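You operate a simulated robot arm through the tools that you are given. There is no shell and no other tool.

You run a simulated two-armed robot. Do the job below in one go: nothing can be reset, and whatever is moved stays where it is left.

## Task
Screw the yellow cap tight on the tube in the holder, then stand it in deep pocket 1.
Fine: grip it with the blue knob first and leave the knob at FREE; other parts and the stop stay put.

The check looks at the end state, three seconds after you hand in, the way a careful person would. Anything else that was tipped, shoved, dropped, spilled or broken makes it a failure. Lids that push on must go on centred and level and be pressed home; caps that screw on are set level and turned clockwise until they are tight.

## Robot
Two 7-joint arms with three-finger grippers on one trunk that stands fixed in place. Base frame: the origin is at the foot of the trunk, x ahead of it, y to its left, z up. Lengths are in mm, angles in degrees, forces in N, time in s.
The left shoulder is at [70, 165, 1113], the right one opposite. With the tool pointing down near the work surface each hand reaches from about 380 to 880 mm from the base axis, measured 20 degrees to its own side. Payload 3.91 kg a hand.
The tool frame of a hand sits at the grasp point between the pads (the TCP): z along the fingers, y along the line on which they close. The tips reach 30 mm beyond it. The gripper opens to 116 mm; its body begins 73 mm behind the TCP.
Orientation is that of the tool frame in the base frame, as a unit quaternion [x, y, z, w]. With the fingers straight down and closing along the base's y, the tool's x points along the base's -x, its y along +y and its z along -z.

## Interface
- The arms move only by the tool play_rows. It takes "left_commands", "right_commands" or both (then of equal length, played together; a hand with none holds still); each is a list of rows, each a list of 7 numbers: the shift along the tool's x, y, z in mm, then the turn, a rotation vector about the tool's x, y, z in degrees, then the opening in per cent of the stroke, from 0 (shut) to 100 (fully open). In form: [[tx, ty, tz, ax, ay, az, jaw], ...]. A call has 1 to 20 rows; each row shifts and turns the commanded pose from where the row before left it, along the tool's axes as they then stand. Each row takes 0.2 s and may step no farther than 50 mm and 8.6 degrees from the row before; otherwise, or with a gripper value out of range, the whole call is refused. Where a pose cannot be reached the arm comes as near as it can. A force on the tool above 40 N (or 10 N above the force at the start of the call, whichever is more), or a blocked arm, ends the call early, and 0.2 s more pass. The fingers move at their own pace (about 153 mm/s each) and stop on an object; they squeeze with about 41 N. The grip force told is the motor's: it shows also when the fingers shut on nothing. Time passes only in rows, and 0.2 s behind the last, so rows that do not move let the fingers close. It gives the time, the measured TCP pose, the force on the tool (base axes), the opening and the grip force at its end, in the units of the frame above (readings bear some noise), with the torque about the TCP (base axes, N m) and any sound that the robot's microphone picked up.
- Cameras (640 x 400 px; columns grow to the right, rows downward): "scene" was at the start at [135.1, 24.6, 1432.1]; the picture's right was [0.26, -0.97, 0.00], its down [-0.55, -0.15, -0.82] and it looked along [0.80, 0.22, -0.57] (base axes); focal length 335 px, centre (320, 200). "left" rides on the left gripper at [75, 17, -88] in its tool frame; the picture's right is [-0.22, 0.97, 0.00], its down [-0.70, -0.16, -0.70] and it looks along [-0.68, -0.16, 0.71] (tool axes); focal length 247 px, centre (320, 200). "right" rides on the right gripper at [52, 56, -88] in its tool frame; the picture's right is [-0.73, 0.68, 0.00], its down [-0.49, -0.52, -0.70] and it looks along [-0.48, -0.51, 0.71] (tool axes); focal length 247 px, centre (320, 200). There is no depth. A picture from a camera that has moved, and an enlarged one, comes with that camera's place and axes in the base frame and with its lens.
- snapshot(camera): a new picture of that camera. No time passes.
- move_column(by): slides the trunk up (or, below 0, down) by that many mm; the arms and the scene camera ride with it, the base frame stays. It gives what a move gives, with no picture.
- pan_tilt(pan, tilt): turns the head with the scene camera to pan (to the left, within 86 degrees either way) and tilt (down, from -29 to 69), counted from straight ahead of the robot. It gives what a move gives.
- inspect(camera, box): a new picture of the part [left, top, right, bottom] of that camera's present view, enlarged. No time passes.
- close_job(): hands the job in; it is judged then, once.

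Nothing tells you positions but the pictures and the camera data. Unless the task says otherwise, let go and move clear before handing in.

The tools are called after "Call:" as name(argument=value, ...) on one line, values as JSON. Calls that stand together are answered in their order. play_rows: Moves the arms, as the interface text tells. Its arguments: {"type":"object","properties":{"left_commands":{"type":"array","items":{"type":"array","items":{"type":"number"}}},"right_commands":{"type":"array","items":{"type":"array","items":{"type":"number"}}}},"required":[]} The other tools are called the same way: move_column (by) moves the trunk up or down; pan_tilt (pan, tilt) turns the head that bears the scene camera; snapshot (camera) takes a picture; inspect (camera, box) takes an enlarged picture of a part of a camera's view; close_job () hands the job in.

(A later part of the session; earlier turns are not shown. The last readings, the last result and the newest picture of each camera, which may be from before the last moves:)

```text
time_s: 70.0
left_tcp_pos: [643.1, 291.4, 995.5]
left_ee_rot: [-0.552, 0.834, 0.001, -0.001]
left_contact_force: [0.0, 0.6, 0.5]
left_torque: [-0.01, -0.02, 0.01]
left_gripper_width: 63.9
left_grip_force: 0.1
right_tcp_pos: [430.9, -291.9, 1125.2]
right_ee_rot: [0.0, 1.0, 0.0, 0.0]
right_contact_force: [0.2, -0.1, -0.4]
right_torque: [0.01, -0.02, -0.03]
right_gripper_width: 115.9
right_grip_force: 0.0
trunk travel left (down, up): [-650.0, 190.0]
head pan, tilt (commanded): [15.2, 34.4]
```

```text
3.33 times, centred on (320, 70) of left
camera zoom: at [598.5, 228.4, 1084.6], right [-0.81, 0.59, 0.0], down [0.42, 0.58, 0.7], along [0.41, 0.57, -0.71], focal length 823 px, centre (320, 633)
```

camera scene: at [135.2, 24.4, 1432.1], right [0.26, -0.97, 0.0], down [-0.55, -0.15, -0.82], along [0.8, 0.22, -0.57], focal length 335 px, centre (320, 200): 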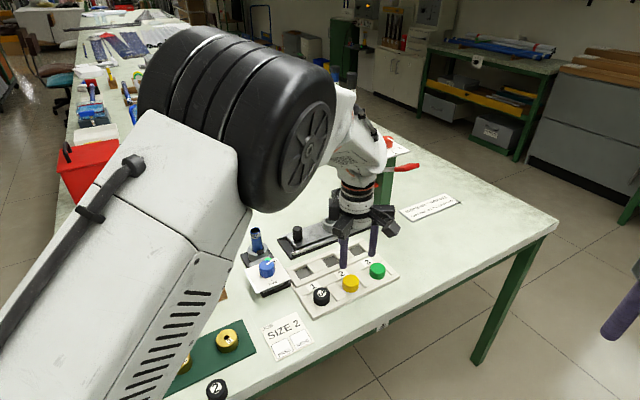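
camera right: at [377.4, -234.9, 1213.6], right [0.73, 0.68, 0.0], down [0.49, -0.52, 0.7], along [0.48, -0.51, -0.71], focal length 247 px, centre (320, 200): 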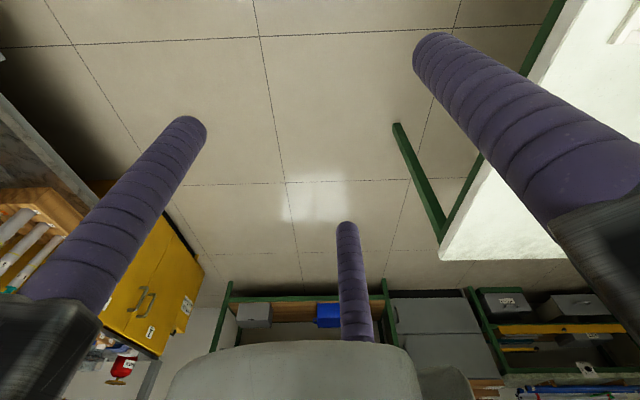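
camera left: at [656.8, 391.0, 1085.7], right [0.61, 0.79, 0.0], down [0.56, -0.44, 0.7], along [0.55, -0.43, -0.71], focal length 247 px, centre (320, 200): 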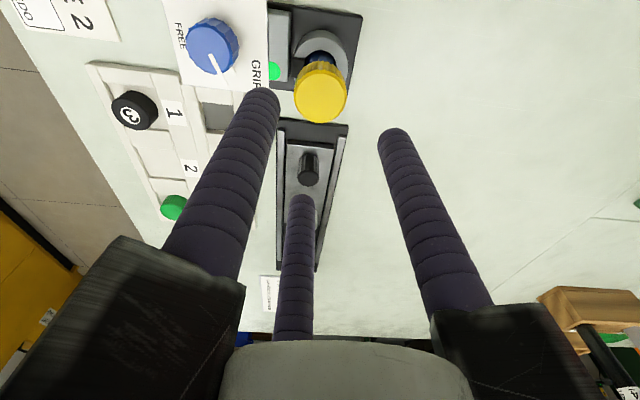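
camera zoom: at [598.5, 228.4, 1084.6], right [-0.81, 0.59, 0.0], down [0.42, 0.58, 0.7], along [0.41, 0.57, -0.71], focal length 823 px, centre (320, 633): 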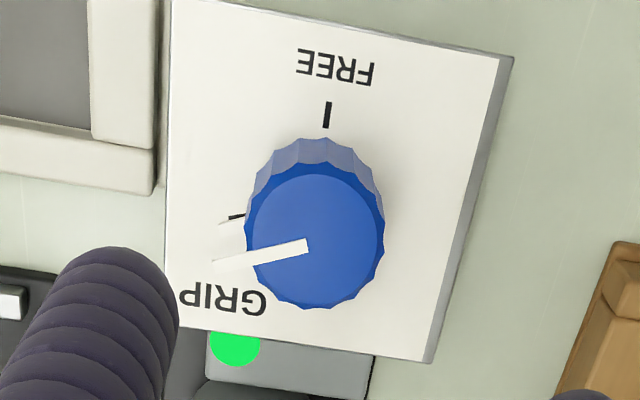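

Call:
play_rows(left_commands=[[0.8, -1.7, 35, 0, 0, 0, 52], [0, 0, 35, 0, 0, 0, 52], [0, 0, 30, 0, 0, 0, 52], [0, 0, 20, 0, 0, 0, 52], [0, 0, 4, 0, 0, 0, 52], [0, 0, 0, 0, 0, 0, 45]])

Call:
inspect(camera="left", box=[250, 80, 390, 220])

Call:
inspect(camera="scene", box=[235, 215, 305, 285])

```text
time_s: 71.4
left_tcp_pos: [643.2, 289.2, 871.2]
left_ee_rot: [-0.552, 0.834, -0.001, 0.0]
left_contact_force: [0.5, 1.0, -0.6]
left_torque: [0.01, 0.01, -0.03]
left_gripper_width: 52.0
left_grip_force: 0.0
right_tcp_pos: [431.8, -292.1, 1125.6]
right_ee_rot: [0.0, 1.0, 0.0, 0.0]
right_contact_force: [0.1, -0.1, 0.3]
right_torque: [-0.04, 0.0, -0.04]
right_gripper_width: 115.9
right_grip_force: 0.0
trunk travel left (down, up): [-650.0, 190.0]
head pan, tilt (commanded): [15.2, 34.4]
```

```text
2.86 times, centred on (320, 150) of left
camera zoom: at [599.2, 228.1, 958.0], right [-0.81, 0.59, 0.0], down [0.42, 0.58, 0.7], along [0.41, 0.57, -0.71], focal length 706 px, centre (320, 343)
```

zoom: 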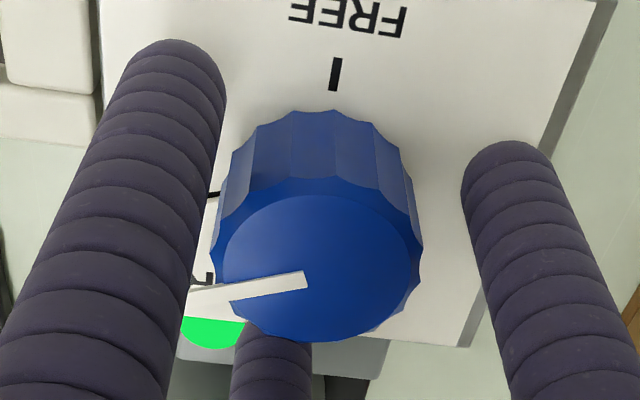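

```text
5.71 times, centred on (270, 250) of scene
camera zoom: at [135.3, 24.6, 1432.1], right [0.26, -0.97, 0.0], down [-0.55, -0.15, -0.82], along [0.8, 0.22, -0.57], focal length 1916 px, centre (606, -86)
```

zoom: 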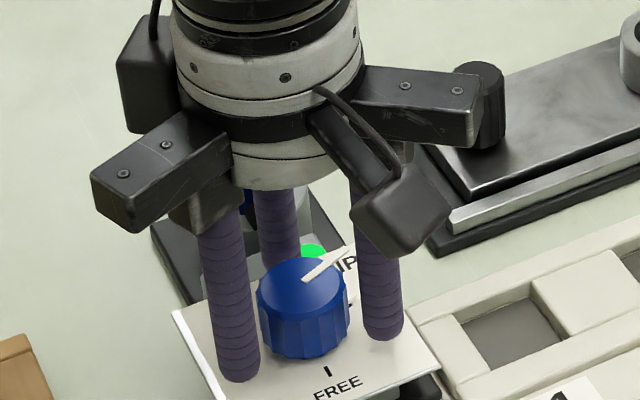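

Call:
play_rows(left_commands=[[0.2, -0.6, 0, 0, 0, 0, 38], [0, 0, 0, 0, 0, 0, 30], [0, 0, 0, 0, 0, 0, 22], [0, 0, 0, 0, 0, 0, 15], [0, 0, 0, 0, 0, 0, 15]])

```text
time_s: 72.6
left_tcp_pos: [643.3, 289.6, 870.4]
left_ee_rot: [-0.551, 0.835, 0.0, 0.0]
left_contact_force: [-0.7, -1.6, 0.0]
left_torque: [-0.07, 0.07, 0.0]
left_gripper_width: 35.5
left_grip_force: 17.6
right_tcp_pos: [432.0, -292.5, 1126.7]
right_ee_rot: [0.0, 1.0, 0.0, 0.0]
right_contact_force: [0.3, 0.3, 0.2]
right_torque: [0.0, 0.01, -0.01]
right_gripper_width: 116.0
right_grip_force: 0.0
trunk travel left (down, up): [-650.0, 190.0]
head pan, tilt (commanded): [15.2, 34.4]
```

Gripped with near-zero side load. Turning clockwise back toward FREE.

Call:
play_rows(left_commands=[[0, 0, 0, 0, 0, 0, 15], [0, 0, 0, 0, 0, 5, 15], [0, 0, 0, 0, 0, 5, 15], [0, 0, 0, 0, 0, 5, 15], [0, 0, 0, 0, 0, 5, 15], [0, 0, 0, 0, 0, 5, 15], [0, 0, 0, 0, 0, 5, 15], [0, 0, 0, 0, 0, 5, 15]])

```text
time_s: 74.4
left_tcp_pos: [641.7, 290.0, 872.0]
left_ee_rot: [-0.274, 0.962, 0.001, -0.001]
left_contact_force: [-6.8, 0.7, -9.7]
left_torque: [-0.18, 0.77, 0.03]
left_gripper_width: 34.9
left_grip_force: 45.3
right_tcp_pos: [432.2, -291.5, 1124.5]
right_ee_rot: [0.001, 1.0, 0.0, 0.0]
right_contact_force: [-0.1, -0.1, -0.9]
right_torque: [-0.03, 0.0, 0.01]
right_gripper_width: 116.1
right_grip_force: 0.1
trunk travel left (down, up): [-650.0, 190.0]
head pan, tilt (commanded): [15.2, 34.4]
```

Call:
play_rows(left_commands=[[0.85, 0.5, 0.8, 0, 0, 0, 15], [0, 0, 0, 0, 0, 5, 15], [0, 0, 0, 0, 0, 5, 15], [0, 0, 0, 0, 0, 5, 15], [0, 0, 0, 0, 0, 5, 15], [0, 0, 0, 0, 0, 5, 15], [0, 0, 0, 0, 0, 5, 15], [0, 0, 0, 0, 0, 5, 15]])

Call:
inspect(camera="scene", box=[235, 215, 305, 285])

```text
time_s: 76.2
left_tcp_pos: [642.3, 290.2, 871.2]
left_ee_rot: [0.028, 1.0, 0.0, -0.001]
left_contact_force: [-11.6, 0.4, -12.1]
left_torque: [0.11, -0.29, 0.02]
left_gripper_width: 34.7
left_grip_force: 44.7
right_tcp_pos: [429.9, -292.8, 1125.7]
right_ee_rot: [0.001, 1.0, 0.0, 0.0]
right_contact_force: [-0.6, 0.1, 0.0]
right_torque: [0.0, 0.03, 0.0]
right_gripper_width: 116.1
right_grip_force: 0.0
trunk travel left (down, up): [-650.0, 190.0]
head pan, tilt (commanded): [15.2, 34.4]
```

```text
5.71 times, centred on (270, 250) of scene
camera zoom: at [134.7, 25.3, 1432.0], right [0.26, -0.97, 0.0], down [-0.55, -0.15, -0.82], along [0.8, 0.22, -0.57], focal length 1916 px, centre (606, -86)
```

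zoom: 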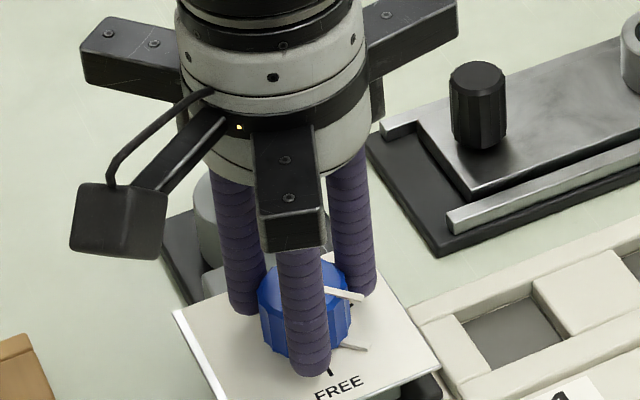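

Call:
play_rows(left_commands=[[2.0, -0.1, 1.0, 0, 0, 0, 15], [0, 0, 0, 0, 0, 5, 15], [0, 0, 0, 0, 0, 5, 15], [0, 0, 0, 0, 0, 5, 15], [0, 0, 0, 0, 0, 5, 15]])

Call:
play_rows(left_commands=[[0, 0, 0, 0, 0, 5, 15], [0, 0, 0, 0, 0, 5, 15], [0, 0, 0, 0, 0, 5, 15], [0, 0, 0, 0, 0, 4, 15], [0, 0, 0, 0, 0, 3, 15], [0, 0, 0, 0, 0, 0, 15]])

Call:
inspect(camera="scene", box=[235, 215, 305, 285])

Call:
inspect(camera="left", box=[250, 80, 390, 220])

```text
time_s: 77.4
left_tcp_pos: [643.7, 289.9, 872.0]
left_ee_rot: [0.2, 0.98, 0.0, 0.002]
left_contact_force: [1.9, 3.8, 3.6]
left_torque: [-1.09, -0.04, -0.01]
left_gripper_width: 34.8
left_grip_force: 45.1
right_tcp_pos: [431.2, -291.1, 1126.3]
right_ee_rot: [0.0, 1.0, 0.0, 0.0]
right_contact_force: [-0.2, 0.4, 0.1]
right_torque: [-0.01, 0.0, -0.01]
right_gripper_width: 115.8
right_grip_force: 0.1
trunk travel left (down, up): [-650.0, 190.0]
head pan, tilt (commanded): [15.2, 34.4]
```

```text
time_s: 78.8
left_tcp_pos: [643.3, 288.9, 872.1]
left_ee_rot: [0.383, 0.924, -0.001, 0.0]
left_contact_force: [12.6, 9.0, 14.2]
left_torque: [-0.05, -0.56, -0.02]
left_gripper_width: 34.9
left_grip_force: 45.3
right_tcp_pos: [432.5, -292.1, 1125.1]
right_ee_rot: [0.0, 1.0, 0.0, 0.0]
right_contact_force: [0.4, -0.6, 0.7]
right_torque: [0.01, 0.02, -0.01]
right_gripper_width: 116.1
right_grip_force: 0.0
trunk travel left (down, up): [-650.0, 190.0]
head pan, tilt (commanded): [15.2, 34.4]
```

```text
5.71 times, centred on (270, 250) of scene
camera zoom: at [135.1, 25.1, 1432.2], right [0.26, -0.97, 0.0], down [-0.55, -0.15, -0.82], along [0.8, 0.22, -0.57], focal length 1916 px, centre (606, -86)
```

zoom: 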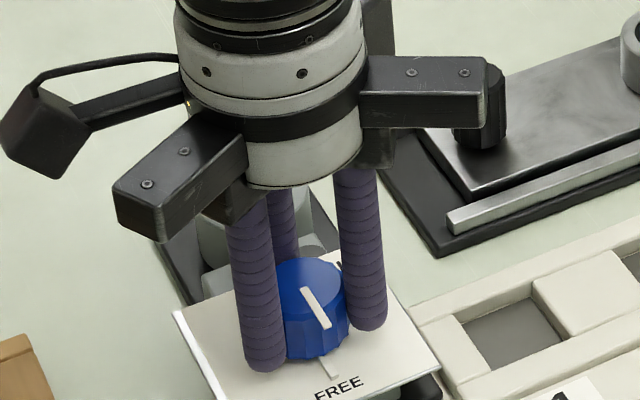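

```text
2.86 times, centred on (320, 150) of left
camera zoom: at [603.3, 354.0, 959.2], right [0.85, 0.53, 0.0], down [0.38, -0.61, 0.7], along [0.37, -0.59, -0.71], focal length 706 px, centre (320, 343)
```

zoom: 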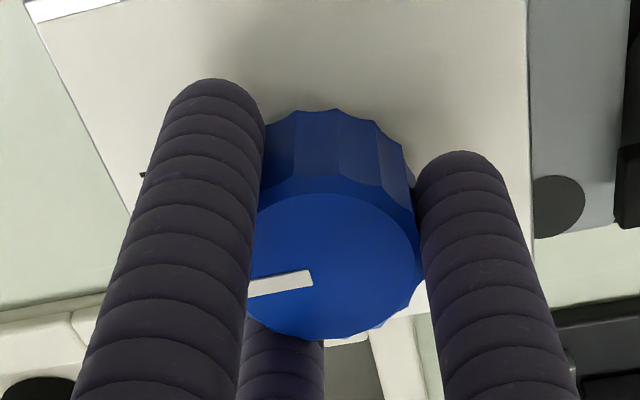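

The lamp is off and the pointer is back on FREE. I'll relax the load, open and lift off, then verify.

Call:
play_rows(left_commands=[[-0.3, 2.2, -1.0, 0, 0, 0, 15], [0, 0, 0, 0, 0, 0, 30], [0, 0, 0, 0, 0, 0, 45], [0, 0, 0, 0, 0, 0, 52], [0, 0, -20, 0, 0, 0, 52], [0, 0, -35, 0, 0, 0, 52], [0, 0, -35, 0, 0, 0, 52], [0, 0, -35, 0, 0, 0, 52], [0, 0, 0, 0, 0, 0, 52]])

Call:
inspect(camera="scene", box=[235, 205, 305, 285])

Call:
inspect(camera="left", box=[240, 10, 400, 140])

```text
time_s: 80.8
left_tcp_pos: [643.3, 289.2, 995.6]
left_ee_rot: [0.383, 0.924, 0.001, -0.001]
left_contact_force: [-0.2, 0.5, 0.2]
left_torque: [0.01, 0.0, -0.01]
left_gripper_width: 60.1
left_grip_force: 0.1
right_tcp_pos: [431.7, -291.5, 1125.1]
right_ee_rot: [0.0, 1.0, 0.0, 0.0]
right_contact_force: [0.2, 0.8, 0.3]
right_torque: [0.04, 0.01, -0.04]
right_gripper_width: 116.2
right_grip_force: 0.0
trunk travel left (down, up): [-650.0, 190.0]
head pan, tilt (commanded): [15.2, 34.4]
```

```text
5.00 times, centred on (270, 245) of scene
camera zoom: at [135.8, 24.8, 1432.0], right [0.26, -0.97, 0.0], down [-0.55, -0.15, -0.82], along [0.8, 0.22, -0.57], focal length 1677 px, centre (570, -25)
```

zoom: 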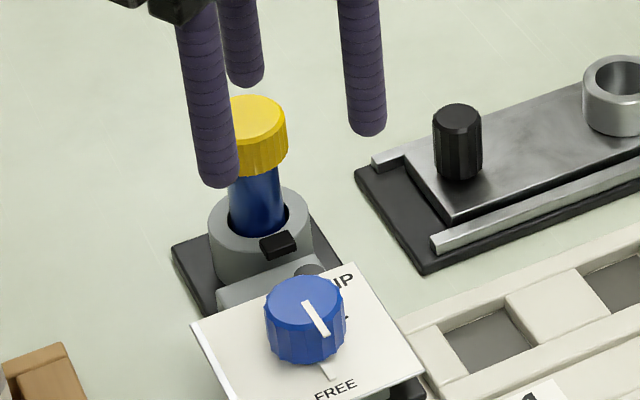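

```text
3.08 times, centred on (320, 75) of left
camera zoom: at [603.3, 355.1, 1083.5], right [0.85, 0.53, 0.0], down [0.38, -0.61, 0.7], along [0.37, -0.59, -0.71], focal length 760 px, centre (320, 585)
```

zoom: 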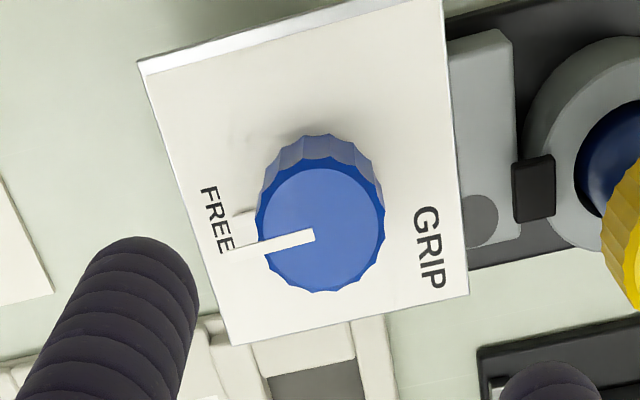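

The knob is at FREE with the lamp off. Before lifting the tube I'll measure pocket 1, which is in the left camera's view.

Call:
snapshot(camera="left")

Call:
inspect(camera="left", box=[260, 90, 380, 200])

Call:
inspect(camera="scene", box=[280, 250, 340, 295])

```text
taken
camera left: at [603.3, 355.1, 1083.5], right [0.85, 0.53, 0.0], down [0.38, -0.61, 0.7], along [0.37, -0.59, -0.71], focal length 247 px, centre (320, 200)
```

left: 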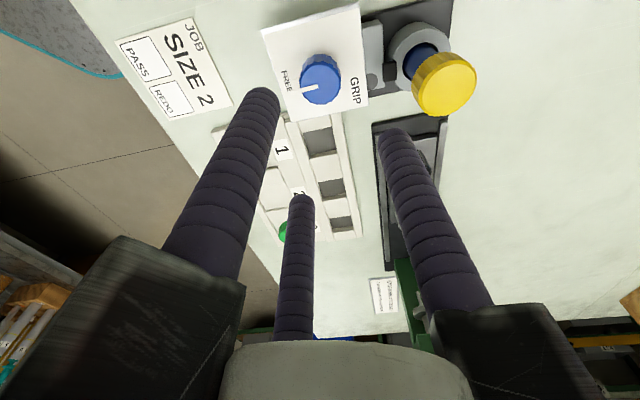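

```text
3.64 times, centred on (320, 145) of left
camera zoom: at [603.3, 355.1, 1083.5], right [0.85, 0.53, 0.0], down [0.38, -0.61, 0.7], along [0.37, -0.59, -0.71], focal length 898 px, centre (320, 400)
```

zoom: 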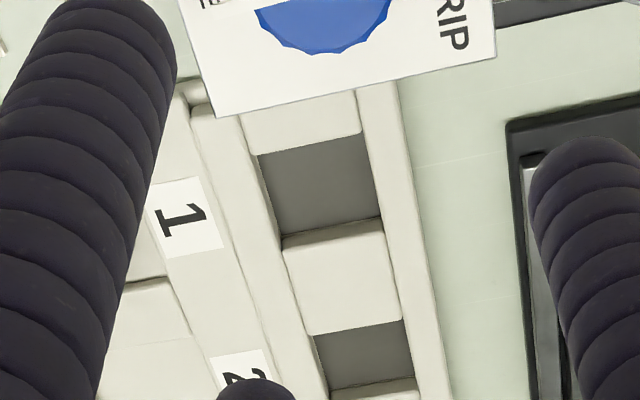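

```text
8.89 times, centred on (310, 272) of scene
camera zoom: at [135.8, 24.8, 1432.0], right [0.26, -0.97, 0.0], down [-0.55, -0.15, -0.82], along [0.8, 0.22, -0.57], focal length 2981 px, centre (409, -444)
```

zoom: 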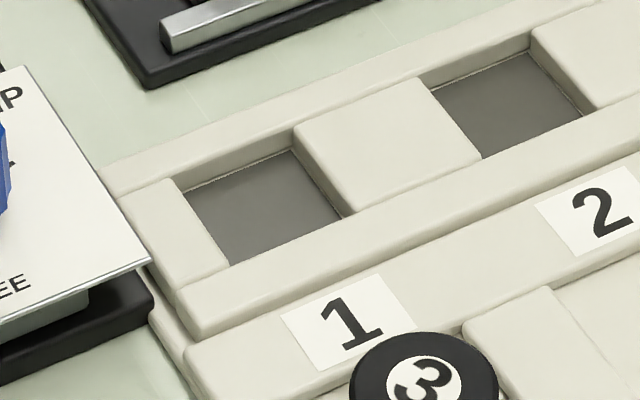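

Pocket 1's centre is about (691, 216), roughly 34 mm square, with the tray top near z≈812. Next I'll move over the capped tube and grip the cap.

Call:
play_rows(left_commands=[[-3.5, 29.8, 0, 0, 0, 0, 55], [-3.5, 29.8, 0, 0, 0, 0, 55], [-3.5, 29.8, 0, 0, 0, 0, 55], [0, 0, 0, 0, 0, 0, 55], [0, 0, 0, 0, 0, 0, 55]])

Call:
inspect(camera="left", box=[260, 20, 380, 140])

```text
time_s: 82.0
left_tcp_pos: [711.5, 346.1, 995.9]
left_ee_rot: [0.384, 0.923, 0.001, 0.0]
left_contact_force: [0.1, -0.4, 0.0]
left_torque: [0.02, 0.01, 0.01]
left_gripper_width: 63.6
left_grip_force: 0.0
right_tcp_pos: [431.8, -291.9, 1124.7]
right_ee_rot: [0.0, 1.0, 0.0, 0.0]
right_contact_force: [0.0, -0.1, -0.1]
right_torque: [-0.02, -0.02, 0.01]
right_gripper_width: 116.2
right_grip_force: 0.1
trunk travel left (down, up): [-650.0, 190.0]
head pan, tilt (commanded): [15.2, 34.4]
```

```text
3.33 times, centred on (320, 80) of left
camera zoom: at [672.6, 410.0, 1084.6], right [0.85, 0.53, 0.0], down [0.38, -0.61, 0.7], along [0.37, -0.59, -0.71], focal length 823 px, centre (320, 600)
```

zoom: 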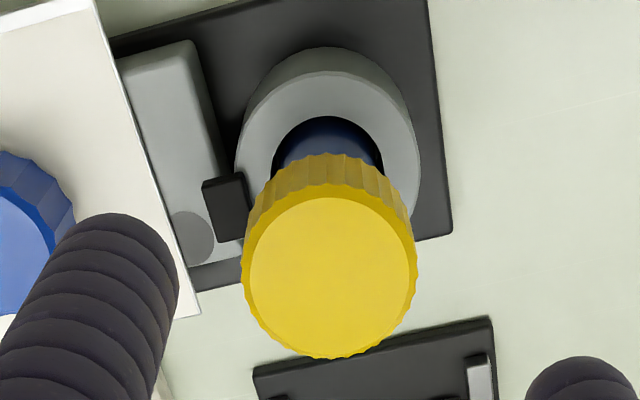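

Call:
play_rows(left_commands=[[-0.8, 1.4, 25, 0, 0, 0, 55], [0, 0, 30, 0, 0, 0, 52], [0, 0, 22, 0, 0, 0, 52], [0, 0, 3, 0, 0, 0, 50], [0, 0, 0, 0, 0, 0, 45], [0, 0, 0, 0, 0, 0, 45]])

Call:
inspect(camera="left", box=[250, 60, 390, 200])

Call:
inspect(camera="scene", box=[235, 205, 295, 255])

```text
time_s: 83.4
left_tcp_pos: [714.2, 347.7, 917.1]
left_ee_rot: [0.384, 0.923, 0.001, 0.0]
left_contact_force: [-0.6, 0.5, 0.6]
left_torque: [0.0, 0.01, 0.01]
left_gripper_width: 52.3
left_grip_force: 0.0
right_tcp_pos: [432.4, -291.3, 1126.0]
right_ee_rot: [0.0, 1.0, 0.0, 0.0]
right_contact_force: [-0.1, 0.0, -0.3]
right_torque: [-0.02, 0.0, -0.02]
right_gripper_width: 116.1
right_grip_force: 0.1
trunk travel left (down, up): [-650.0, 190.0]
head pan, tilt (commanded): [15.2, 34.4]
```

```text
2.86 times, centred on (320, 130) of left
camera zoom: at [676.1, 412.2, 1004.6], right [0.85, 0.53, 0.0], down [0.38, -0.61, 0.7], along [0.37, -0.59, -0.71], focal length 706 px, centre (320, 400)
```

zoom: 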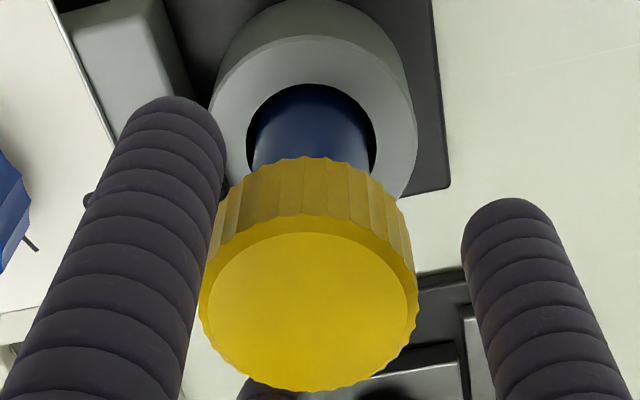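

```text
8.00 times, centred on (265, 230) of scene
camera zoom: at [135.2, 24.6, 1432.1], right [0.26, -0.97, 0.0], down [-0.55, -0.15, -0.82], along [0.8, 0.22, -0.57], focal length 2683 px, centre (760, -40)
```

zoom: 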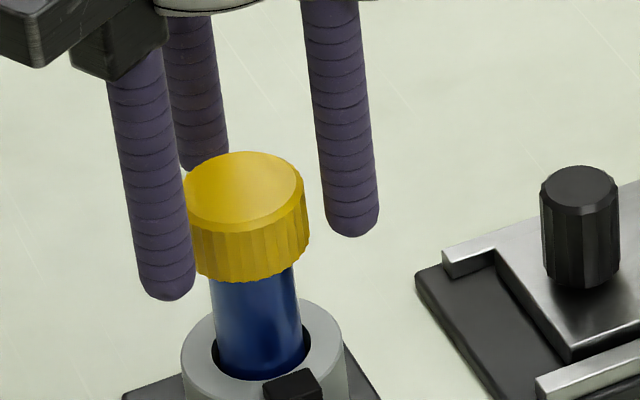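

Call:
play_rows(left_commands=[[0.5, -2.2, 0, 0, 0, 0, 42], [0, 0, 0, 0, 0, 0, 38], [0, 0, 0, 0, 0, 0, 30], [0, 0, 0, 0, 0, 0, 22], [0, 0, 0, 0, 0, 0, 15], [0, 0, 0, 0, 0, 0, 15]])

Call:
inspect(camera="scene", box=[235, 205, 295, 255])

```text
time_s: 84.8
left_tcp_pos: [714.3, 346.4, 915.8]
left_ee_rot: [0.384, 0.924, 0.001, 0.0]
left_contact_force: [0.6, 0.9, 1.2]
left_torque: [0.0, -0.03, -0.01]
left_gripper_width: 35.6
left_grip_force: 40.9
right_tcp_pos: [430.9, -292.2, 1125.2]
right_ee_rot: [0.001, 1.0, 0.0, 0.0]
right_contact_force: [-0.6, 0.1, 0.3]
right_torque: [-0.01, 0.02, -0.01]
right_gripper_width: 116.0
right_grip_force: 0.0
trunk travel left (down, up): [-650.0, 190.0]
head pan, tilt (commanded): [15.2, 34.4]
```

```text
8.00 times, centred on (265, 230) of scene
camera zoom: at [135.1, 24.5, 1432.1], right [0.26, -0.97, 0.0], down [-0.55, -0.15, -0.82], along [0.8, 0.22, -0.57], focal length 2683 px, centre (760, -40)
```

zoom: 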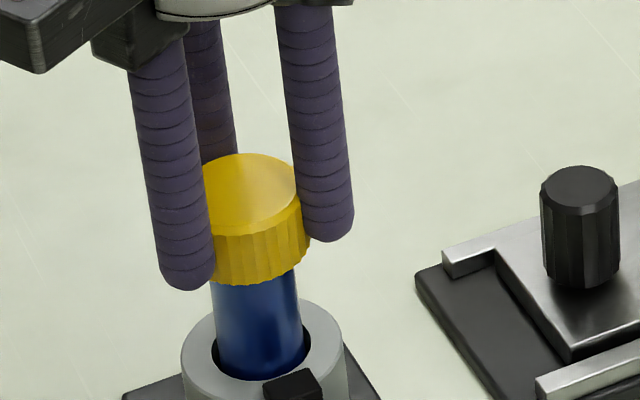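

The cap is gripped with no side load. Lifting the tube slowly, watching for binding in the holder.

Call:
play_rows(left_commands=[[0, 0, -3, 0, 0, 0, 15], [0, 0, -5, 0, 0, 0, 15], [0, 0, -7, 0, 0, 0, 15], [0, 0, 0, 0, 0, 0, 15]])

Call:
inspect(camera="scene", box=[235, 205, 295, 265])

```text
time_s: 85.8
left_tcp_pos: [714.0, 345.4, 932.0]
left_ee_rot: [0.383, 0.924, 0.0, 0.0]
left_contact_force: [-0.2, -0.8, -1.2]
left_torque: [-0.02, 0.03, 0.01]
left_gripper_width: 35.6
left_grip_force: 40.9
right_tcp_pos: [431.9, -291.7, 1126.4]
right_ee_rot: [0.0, 1.0, 0.0, -0.001]
right_contact_force: [-0.3, -0.7, 0.4]
right_torque: [0.0, 0.0, -0.01]
right_gripper_width: 115.9
right_grip_force: 0.1
trunk travel left (down, up): [-650.0, 190.0]
head pan, tilt (commanded): [15.2, 34.4]
```

```text
6.67 times, centred on (265, 235) of scene
camera zoom: at [135.4, 24.7, 1432.1], right [0.26, -0.97, 0.0], down [-0.55, -0.15, -0.82], along [0.8, 0.22, -0.57], focal length 2236 px, centre (687, -33)
```

zoom: 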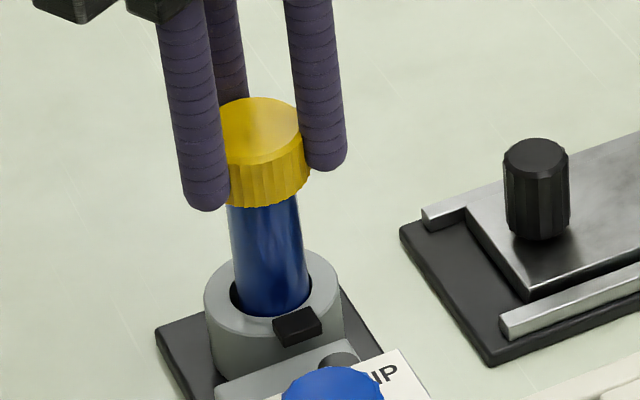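

Lifting freely with the cap firmly on the tube. I'll raise it clear of the holder.

Call:
play_rows(left_commands=[[0, 0, -12, 0, 0, 0, 15], [0, 0, -15, 0, 0, 0, 15], [0, 0, -15, 0, 0, 0, 15], [0, 0, -15, 0, 0, 0, 15], [0, 0, -15, 0, 0, 0, 15], [0, 0, 0, 0, 0, 0, 15]])

Call:
inspect(camera="scene", box=[225, 175, 305, 265])

Call:
snapshot(camera="left")

```text
time_s: 87.2
left_tcp_pos: [715.8, 345.6, 1002.7]
left_ee_rot: [0.384, 0.923, -0.001, 0.0]
left_contact_force: [0.5, 0.0, -1.9]
left_torque: [-0.02, 0.02, -0.01]
left_gripper_width: 35.4
left_grip_force: 40.8
right_tcp_pos: [431.6, -291.8, 1126.0]
right_ee_rot: [0.001, 1.0, 0.0, 0.0]
right_contact_force: [0.0, 0.4, 0.1]
right_torque: [0.02, 0.01, -0.04]
right_gripper_width: 116.2
right_grip_force: 0.0
trunk travel left (down, up): [-650.0, 190.0]
head pan, tilt (commanded): [15.2, 34.4]
```

```text
4.44 times, centred on (265, 220) of scene
camera zoom: at [135.5, 24.7, 1432.0], right [0.26, -0.97, 0.0], down [-0.55, -0.15, -0.82], along [0.8, 0.22, -0.57], focal length 1490 px, centre (564, 111)
```

zoom: 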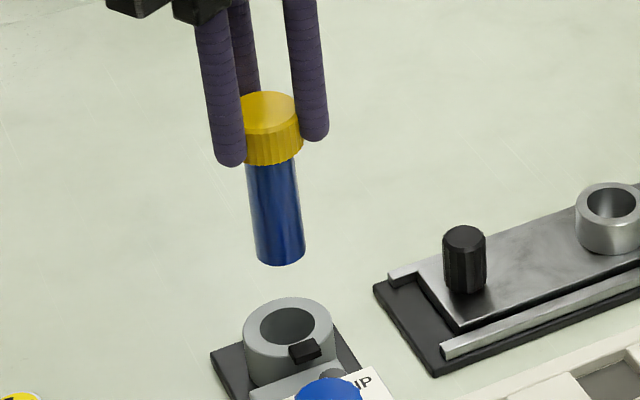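

```text
taken
camera left: at [676.2, 409.2, 1090.0], right [0.85, 0.53, 0.0], down [0.38, -0.61, 0.7], along [0.37, -0.59, -0.71], focal length 247 px, centre (320, 200)
```

left: 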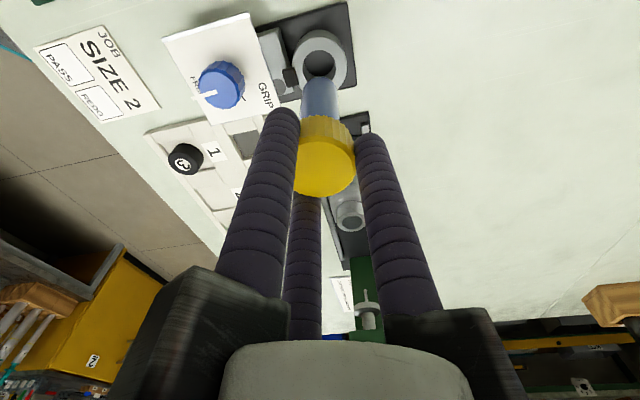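

The capped tube is out, about 92 mm long and straight, with its bottom ~105 mm below the TCP. I'll carry it over pocket 1 at this height and check alignment.

Call:
play_rows(left_commands=[[-14.4, -21.8, 0, 0, 0, 0, 15], [-14.4, -21.8, 0, 0, 0, 0, 15], [-14.4, -21.8, 0, 0, 0, 0, 15], [-14.4, -21.8, 0, 0, 0, 0, 15], [-14.4, -21.8, 0, 0, 0, 0, 15], [0, 0, 0, 0, 0, 0, 15], [0, 0, 0, 0, 0, 0, 15]])

Call:
snapshot(camera="left")

Call:
inspect(camera="scene", box=[260, 200, 360, 290])

```text
time_s: 88.8
left_tcp_pos: [687.6, 215.5, 1005.7]
left_ee_rot: [0.383, 0.924, 0.0, 0.001]
left_contact_force: [-0.5, 0.1, -0.9]
left_torque: [0.02, 0.02, -0.03]
left_gripper_width: 35.4
left_grip_force: 41.3
right_tcp_pos: [431.6, -291.9, 1124.8]
right_ee_rot: [0.0, 1.0, 0.0, 0.0]
right_contact_force: [0.0, -0.5, 0.7]
right_torque: [0.01, 0.01, 0.03]
right_gripper_width: 116.0
right_grip_force: 0.1
trunk travel left (down, up): [-650.0, 190.0]
head pan, tilt (commanded): [15.2, 34.4]
```

```text
taken
camera left: at [648.1, 280.5, 1092.6], right [0.85, 0.53, 0.0], down [0.38, -0.61, 0.7], along [0.37, -0.59, -0.71], focal length 247 px, centre (320, 200)
```

left: 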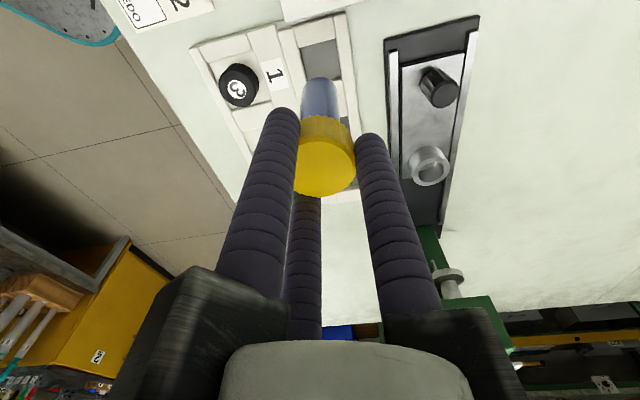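

```text
4.44 times, centred on (310, 245) of scene
camera zoom: at [135.3, 24.3, 1432.1], right [0.26, -0.97, 0.0], down [-0.55, -0.15, -0.82], along [0.8, 0.22, -0.57], focal length 1490 px, centre (364, 0)
```

zoom: 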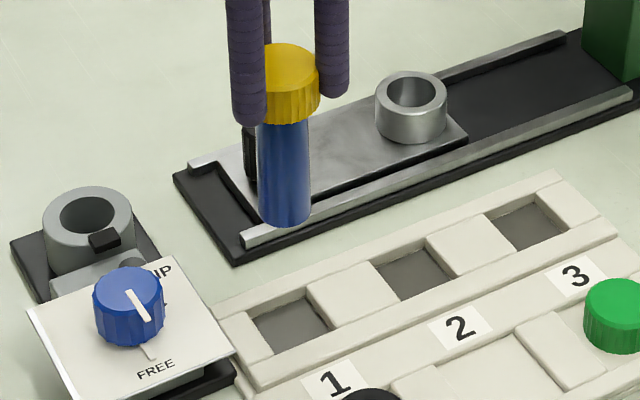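

Call:
play_rows(left_commands=[[0, 0, 20, 0, 0, 0, 15], [0, 0, 25, 0, 0, 0, 15], [0, 0, 13, 0, 0, 0, 15], [0, 0, 0, 0, 0, 0, 15], [0, 0, 0, 0, 0, 0, 15]])

Call:
inspect(camera="left", box=[260, 20, 380, 130])

Call:
inspect(camera="scene", box=[280, 220, 340, 290])

```text
time_s: 90.0
left_tcp_pos: [690.3, 215.9, 946.7]
left_ee_rot: [0.383, 0.924, 0.0, 0.0]
left_contact_force: [-0.2, -0.8, -1.0]
left_torque: [0.02, 0.0, 0.0]
left_gripper_width: 35.4
left_grip_force: 40.8
right_tcp_pos: [431.7, -290.9, 1125.3]
right_ee_rot: [-0.001, 1.0, 0.0, 0.0]
right_contact_force: [0.1, -0.2, 1.1]
right_torque: [0.01, -0.02, 0.03]
right_gripper_width: 116.1
right_grip_force: 0.1
trunk travel left (down, up): [-650.0, 190.0]
head pan, tilt (commanded): [15.2, 34.4]
```

```text
3.64 times, centred on (320, 75) of left
camera zoom: at [650.2, 280.3, 1034.3], right [0.85, 0.53, 0.0], down [0.38, -0.61, 0.7], along [0.37, -0.59, -0.71], focal length 898 px, centre (320, 654)
```

zoom: 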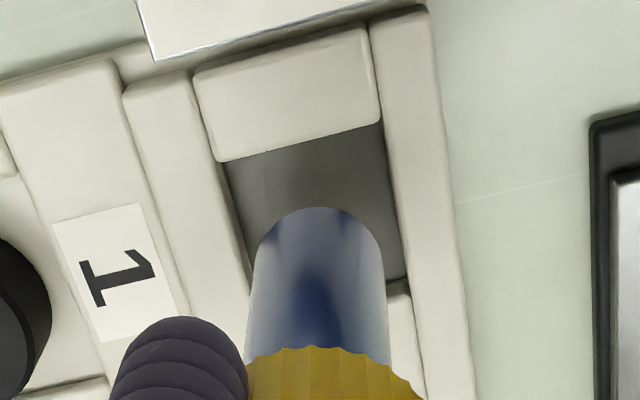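

```text
5.71 times, centred on (310, 255) of scene
camera zoom: at [135.3, 24.5, 1432.1], right [0.26, -0.97, 0.0], down [-0.55, -0.15, -0.82], along [0.8, 0.22, -0.57], focal length 1916 px, centre (377, -114)
```

zoom: 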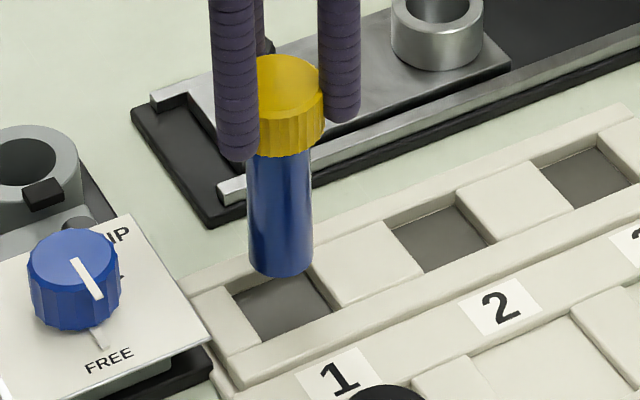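

I'll lower until the tube's bottom is just above the tray, so that alignment can be judged directly.

Call:
play_rows(left_commands=[[0, 0, 6, 0, 0, 0, 15], [0, 0, 6, 0, 0, 0, 15], [0, 0, 0, 0, 0, 0, 15], [0, 0, 0, 0, 0, 0, 15]])

Call:
inspect(camera="left", box=[260, 20, 380, 130])

Call:
inspect(camera="scene", box=[285, 240, 335, 290])

```text
time_s: 91.0
left_tcp_pos: [686.9, 217.1, 933.0]
left_ee_rot: [0.384, 0.923, 0.0, 0.0]
left_contact_force: [0.0, 0.0, -1.3]
left_torque: [0.01, 0.04, -0.02]
left_gripper_width: 35.2
left_grip_force: 40.9
right_tcp_pos: [431.5, -291.7, 1125.8]
right_ee_rot: [0.0, 1.0, 0.0, 0.0]
right_contact_force: [0.2, 0.1, 0.2]
right_torque: [0.0, 0.03, 0.01]
right_gripper_width: 116.0
right_grip_force: 0.1
trunk travel left (down, up): [-650.0, 190.0]
head pan, tilt (commanded): [15.2, 34.4]
```

```text
3.64 times, centred on (320, 75) of left
camera zoom: at [648.3, 281.2, 1022.2], right [0.85, 0.53, 0.0], down [0.38, -0.61, 0.7], along [0.37, -0.59, -0.71], focal length 898 px, centre (320, 654)
```

zoom: 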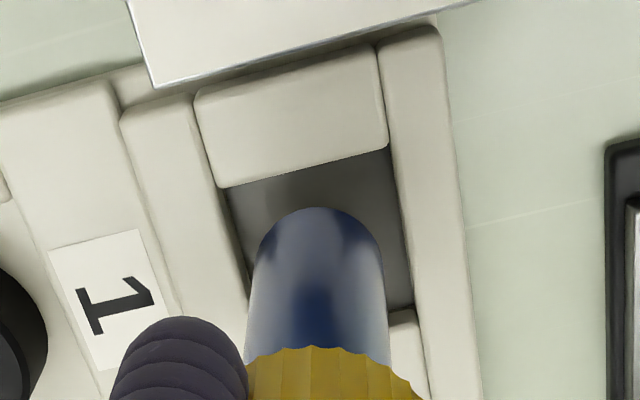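

```text
8.00 times, centred on (310, 265) of scene
camera zoom: at [135.4, 24.6, 1432.1], right [0.26, -0.97, 0.0], down [-0.55, -0.15, -0.82], along [0.8, 0.22, -0.57], focal length 2683 px, centre (400, -320)
```

zoom: 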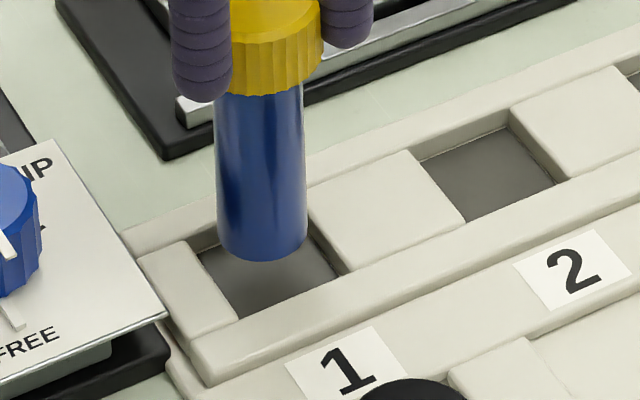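

Call:
play_rows(left_commands=[[-1.5, -0.3, 3, 0, 0, 0, 15], [0, 0, 5, 0, 0, 0, 15], [0, 0, 0, 0, 0, 0, 15], [0, 0, 0, 0, 0, 0, 15]])

Call:
inspect(camera="left", box=[260, 20, 380, 130])

Call:
inspect(camera="scene", box=[285, 245, 333, 290])

```text
time_s: 92.0
left_tcp_pos: [688.9, 216.7, 925.0]
left_ee_rot: [0.384, 0.924, -0.001, 0.0]
left_contact_force: [0.4, 0.8, -1.6]
left_torque: [-0.05, 0.02, 0.01]
left_gripper_width: 35.3
left_grip_force: 41.4
right_tcp_pos: [432.3, -291.5, 1125.2]
right_ee_rot: [0.0, 1.0, -0.001, 0.001]
right_contact_force: [-0.6, -0.1, 0.2]
right_torque: [0.01, 0.02, -0.01]
right_gripper_width: 116.2
right_grip_force: 0.0
trunk travel left (down, up): [-650.0, 190.0]
head pan, tilt (commanded): [15.2, 34.4]
```

```text
3.64 times, centred on (320, 75) of left
camera zoom: at [649.9, 280.4, 1013.0], right [0.85, 0.53, 0.0], down [0.38, -0.61, 0.7], along [0.37, -0.59, -0.71], focal length 898 px, centre (320, 654)
```

zoom: 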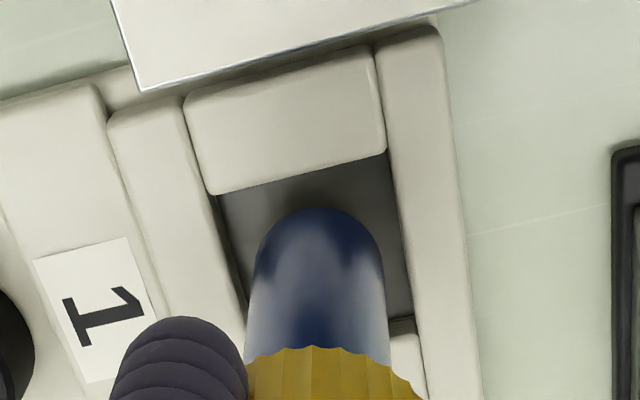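

```text
8.89 times, centred on (309, 268) of scene
camera zoom: at [135.4, 24.5, 1432.1], right [0.26, -0.97, 0.0], down [-0.55, -0.15, -0.82], along [0.8, 0.22, -0.57], focal length 2981 px, centre (418, -400)
```

zoom: 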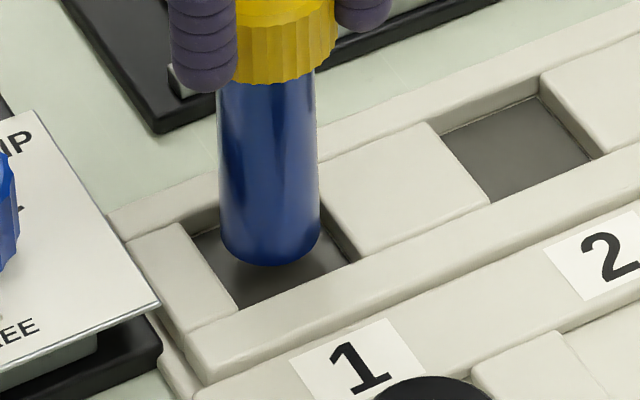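

Call:
play_rows(left_commands=[[0.6, -1.4, 0, 0, 0, 0, 15], [0, 0, 2, 0, 0, 0, 15], [0, 0, 2, 0, 0, 0, 15], [0, 0, 0, 0, 0, 0, 15]])

Call:
inspect(camera="left", box=[260, 20, 380, 130])

Call:
inspect(camera="scene", box=[285, 245, 333, 290])

```text
time_s: 93.0
left_tcp_pos: [686.7, 215.2, 921.9]
left_ee_rot: [0.383, 0.924, 0.001, 0.0]
left_contact_force: [-0.3, -0.7, -1.8]
left_torque: [0.02, -0.03, 0.0]
left_gripper_width: 35.1
left_grip_force: 41.3
right_tcp_pos: [431.8, -291.7, 1125.3]
right_ee_rot: [0.001, 1.0, -0.001, 0.0]
right_contact_force: [0.7, 0.3, -0.8]
right_torque: [-0.02, 0.0, 0.0]
right_gripper_width: 116.1
right_grip_force: 0.1
trunk travel left (down, up): [-650.0, 190.0]
head pan, tilt (commanded): [15.2, 34.4]
```

```text
3.64 times, centred on (320, 75) of left
camera zoom: at [648.4, 280.9, 1009.4], right [0.85, 0.53, 0.0], down [0.38, -0.61, 0.7], along [0.37, -0.59, -0.71], focal length 898 px, centre (320, 654)
```

zoom: 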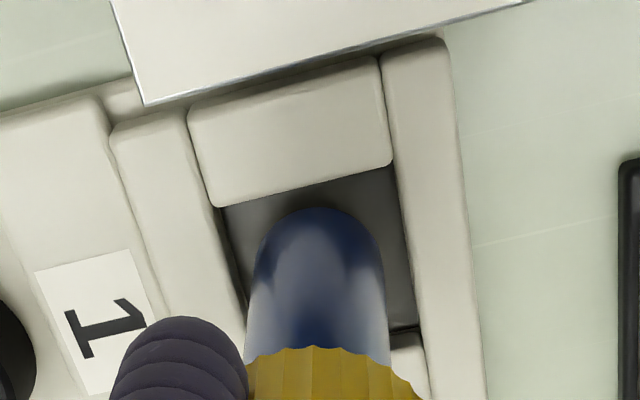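

```text
8.89 times, centred on (309, 268) of scene
camera zoom: at [135.2, 24.5, 1432.1], right [0.26, -0.97, 0.0], down [-0.55, -0.15, -0.82], along [0.8, 0.22, -0.57], focal length 2981 px, centre (418, -400)
```

zoom: 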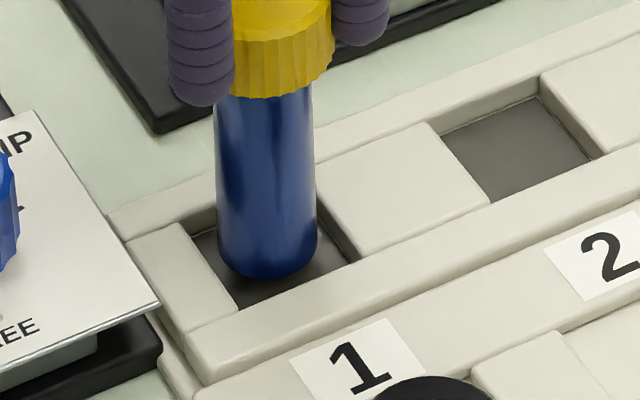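

Call:
inspect(camera="scene", box=[292, 255, 324, 281])

Call:
inspect(camera="left", box=[285, 55, 365, 115])

```text
15.38 times, centred on (308, 268) of scene
camera zoom: at [135.2, 24.5, 1432.1], right [0.26, -0.97, 0.0], down [-0.55, -0.15, -0.82], along [0.8, 0.22, -0.57], focal length 5159 px, centre (505, -846)
```

zoom: 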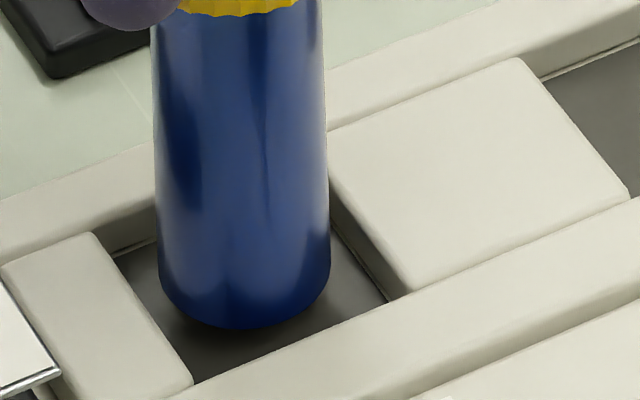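

```text
6.67 times, centred on (325, 85) of left
camera zoom: at [648.4, 280.9, 1009.4], right [0.85, 0.53, 0.0], down [0.38, -0.61, 0.7], along [0.37, -0.59, -0.71], focal length 1646 px, centre (287, 967)
```

zoom: 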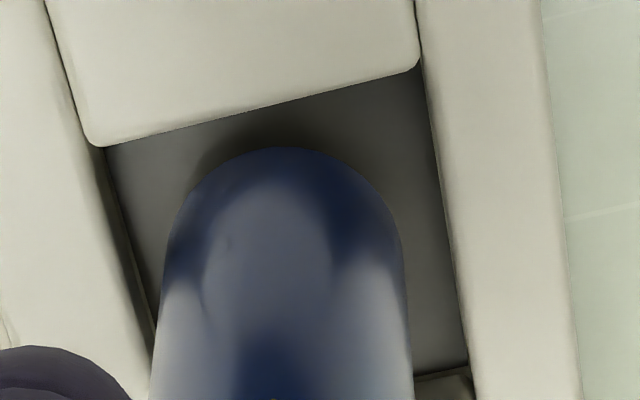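

The tube bottom is at the mouth of pocket 1 with clearance all round (slightly off-centre ~1 mm). I'll trim and lower into the pocket in small steps, watching force.

Call:
play_rows(left_commands=[[-1.3, -0.1, 0, 0, 0, 0, 15], [0, 0, 2, 0, 0, 0, 15], [0, 0, 0, 0, 0, 0, 15]])

Call:
play_rows(left_commands=[[0, 0, 1.5, 0, 0, 0, 15], [0, 0, 1.5, 0, 0, 0, 15], [0, 0, 0, 0, 0, 0, 15]])

Call:
inspect(camera="scene", box=[292, 255, 324, 281])

Call:
inspect(camera="left", box=[285, 55, 365, 115])

```text
time_s: 93.8
left_tcp_pos: [687.6, 215.5, 919.6]
left_ee_rot: [0.384, 0.924, 0.0, 0.0]
left_contact_force: [0.3, 0.6, -1.2]
left_torque: [0.02, 0.0, 0.03]
left_gripper_width: 35.4
left_grip_force: 40.8
right_tcp_pos: [432.1, -291.3, 1125.6]
right_ee_rot: [0.0, 1.0, 0.0, 0.0]
right_contact_force: [-0.5, 0.3, 0.8]
right_torque: [-0.06, -0.01, 0.0]
right_gripper_width: 116.2
right_grip_force: 0.0
trunk travel left (down, up): [-650.0, 190.0]
head pan, tilt (commanded): [15.2, 34.4]
```

```text
time_s: 94.6
left_tcp_pos: [688.7, 215.0, 915.5]
left_ee_rot: [0.383, 0.924, 0.0, -0.001]
left_contact_force: [-0.5, 0.1, -1.5]
left_torque: [0.02, -0.01, -0.04]
left_gripper_width: 35.3
left_grip_force: 41.5
right_tcp_pos: [430.8, -291.7, 1124.6]
right_ee_rot: [0.0, 1.0, 0.0, 0.0]
right_contact_force: [0.0, 0.6, 0.3]
right_torque: [0.01, -0.01, 0.0]
right_gripper_width: 115.9
right_grip_force: 0.0
trunk travel left (down, up): [-650.0, 190.0]
head pan, tilt (commanded): [15.2, 34.4]
```

```text
15.38 times, centred on (308, 268) of scene
camera zoom: at [135.3, 24.5, 1432.1], right [0.26, -0.97, 0.0], down [-0.55, -0.15, -0.82], along [0.8, 0.22, -0.57], focal length 5159 px, centre (505, -846)
```

zoom: 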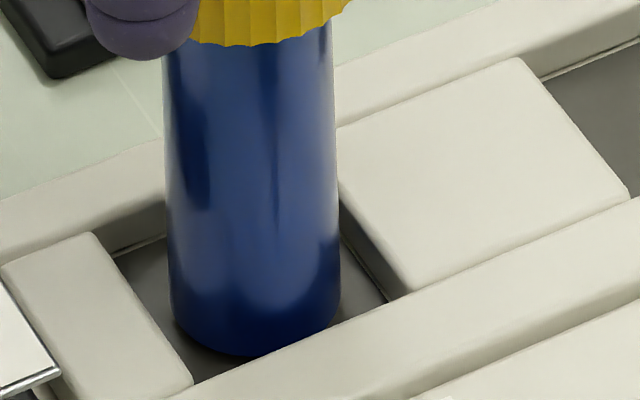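

```text
6.67 times, centred on (325, 85) of left
camera zoom: at [648.2, 279.3, 1003.9], right [0.85, 0.53, 0.0], down [0.38, -0.61, 0.7], along [0.37, -0.59, -0.71], focal length 1646 px, centre (287, 967)
```

zoom: 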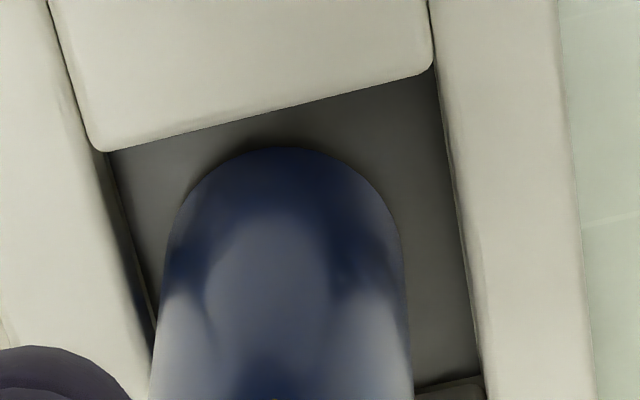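

No contact so far and the tube is entering the pocket. A small trim toward +x, then continue down until it touches the floor.

Call:
play_rows(left_commands=[[-0.85, 0.85, 0, 0, 0, 0, 15], [0, 0, 1.5, 0, 0, 0, 15], [0, 0, 0, 0, 0, 0, 15]])

Call:
play_rows(left_commands=[[0, 0, 1.0, 0, 0, 0, 15], [0, 0, 1.0, 0, 0, 0, 15], [0, 0, 0, 0, 0, 0, 15]])

Call:
inspect(camera="scene", box=[292, 255, 324, 281])

Call:
inspect(camera="left", box=[285, 55, 365, 115])

```text
time_s: 95.4
left_tcp_pos: [688.2, 213.1, 914.8]
left_ee_rot: [0.383, 0.924, 0.0, 0.0]
left_contact_force: [-0.1, 0.7, -1.5]
left_torque: [-0.03, -0.03, 0.03]
left_gripper_width: 35.4
left_grip_force: 40.9
right_tcp_pos: [432.1, -291.8, 1126.0]
right_ee_rot: [0.0, 1.0, -0.001, 0.001]
right_contact_force: [0.3, 0.0, -0.5]
right_torque: [0.01, -0.02, 0.0]
right_gripper_width: 116.0
right_grip_force: 0.0
trunk travel left (down, up): [-650.0, 190.0]
head pan, tilt (commanded): [15.2, 34.4]
```

```text
time_s: 96.2
left_tcp_pos: [687.7, 215.7, 913.6]
left_ee_rot: [0.383, 0.924, -0.001, 0.0]
left_contact_force: [0.8, 0.2, -1.3]
left_torque: [0.04, 0.01, 0.03]
left_gripper_width: 35.2
left_grip_force: 41.3
right_tcp_pos: [432.2, -291.9, 1125.9]
right_ee_rot: [-0.001, 1.0, 0.001, 0.0]
right_contact_force: [0.8, 0.3, -0.1]
right_torque: [0.02, -0.01, 0.01]
right_gripper_width: 115.9
right_grip_force: 0.0
trunk travel left (down, up): [-650.0, 190.0]
head pan, tilt (commanded): [15.2, 34.4]
```

```text
15.38 times, centred on (308, 268) of scene
camera zoom: at [135.3, 24.6, 1432.1], right [0.26, -0.97, 0.0], down [-0.55, -0.15, -0.82], along [0.8, 0.22, -0.57], focal length 5159 px, centre (505, -846)
```

zoom: 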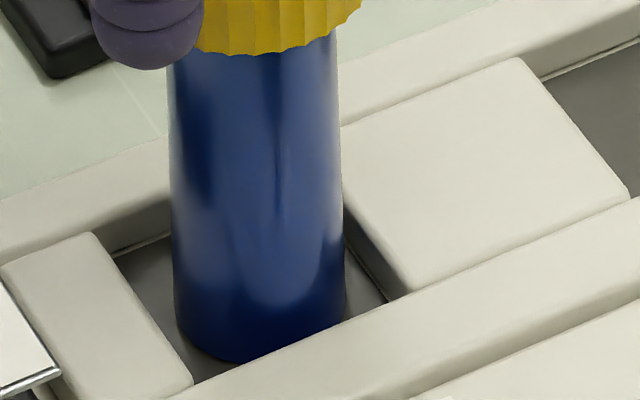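

```text
6.67 times, centred on (325, 85) of left
camera zoom: at [648.8, 278.8, 1001.5], right [0.85, 0.53, 0.0], down [0.38, -0.61, 0.7], along [0.37, -0.59, -0.71], focal length 1646 px, centre (287, 967)
```

zoom: 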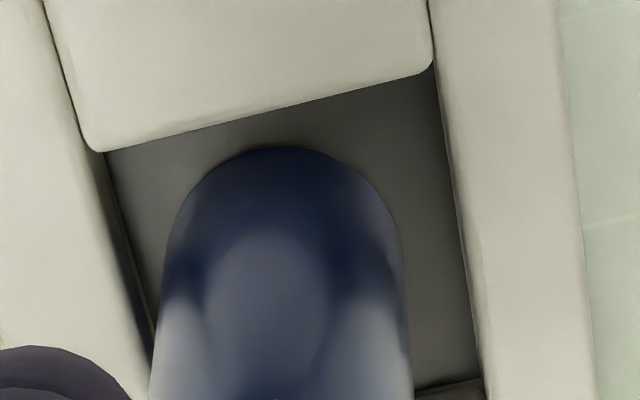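

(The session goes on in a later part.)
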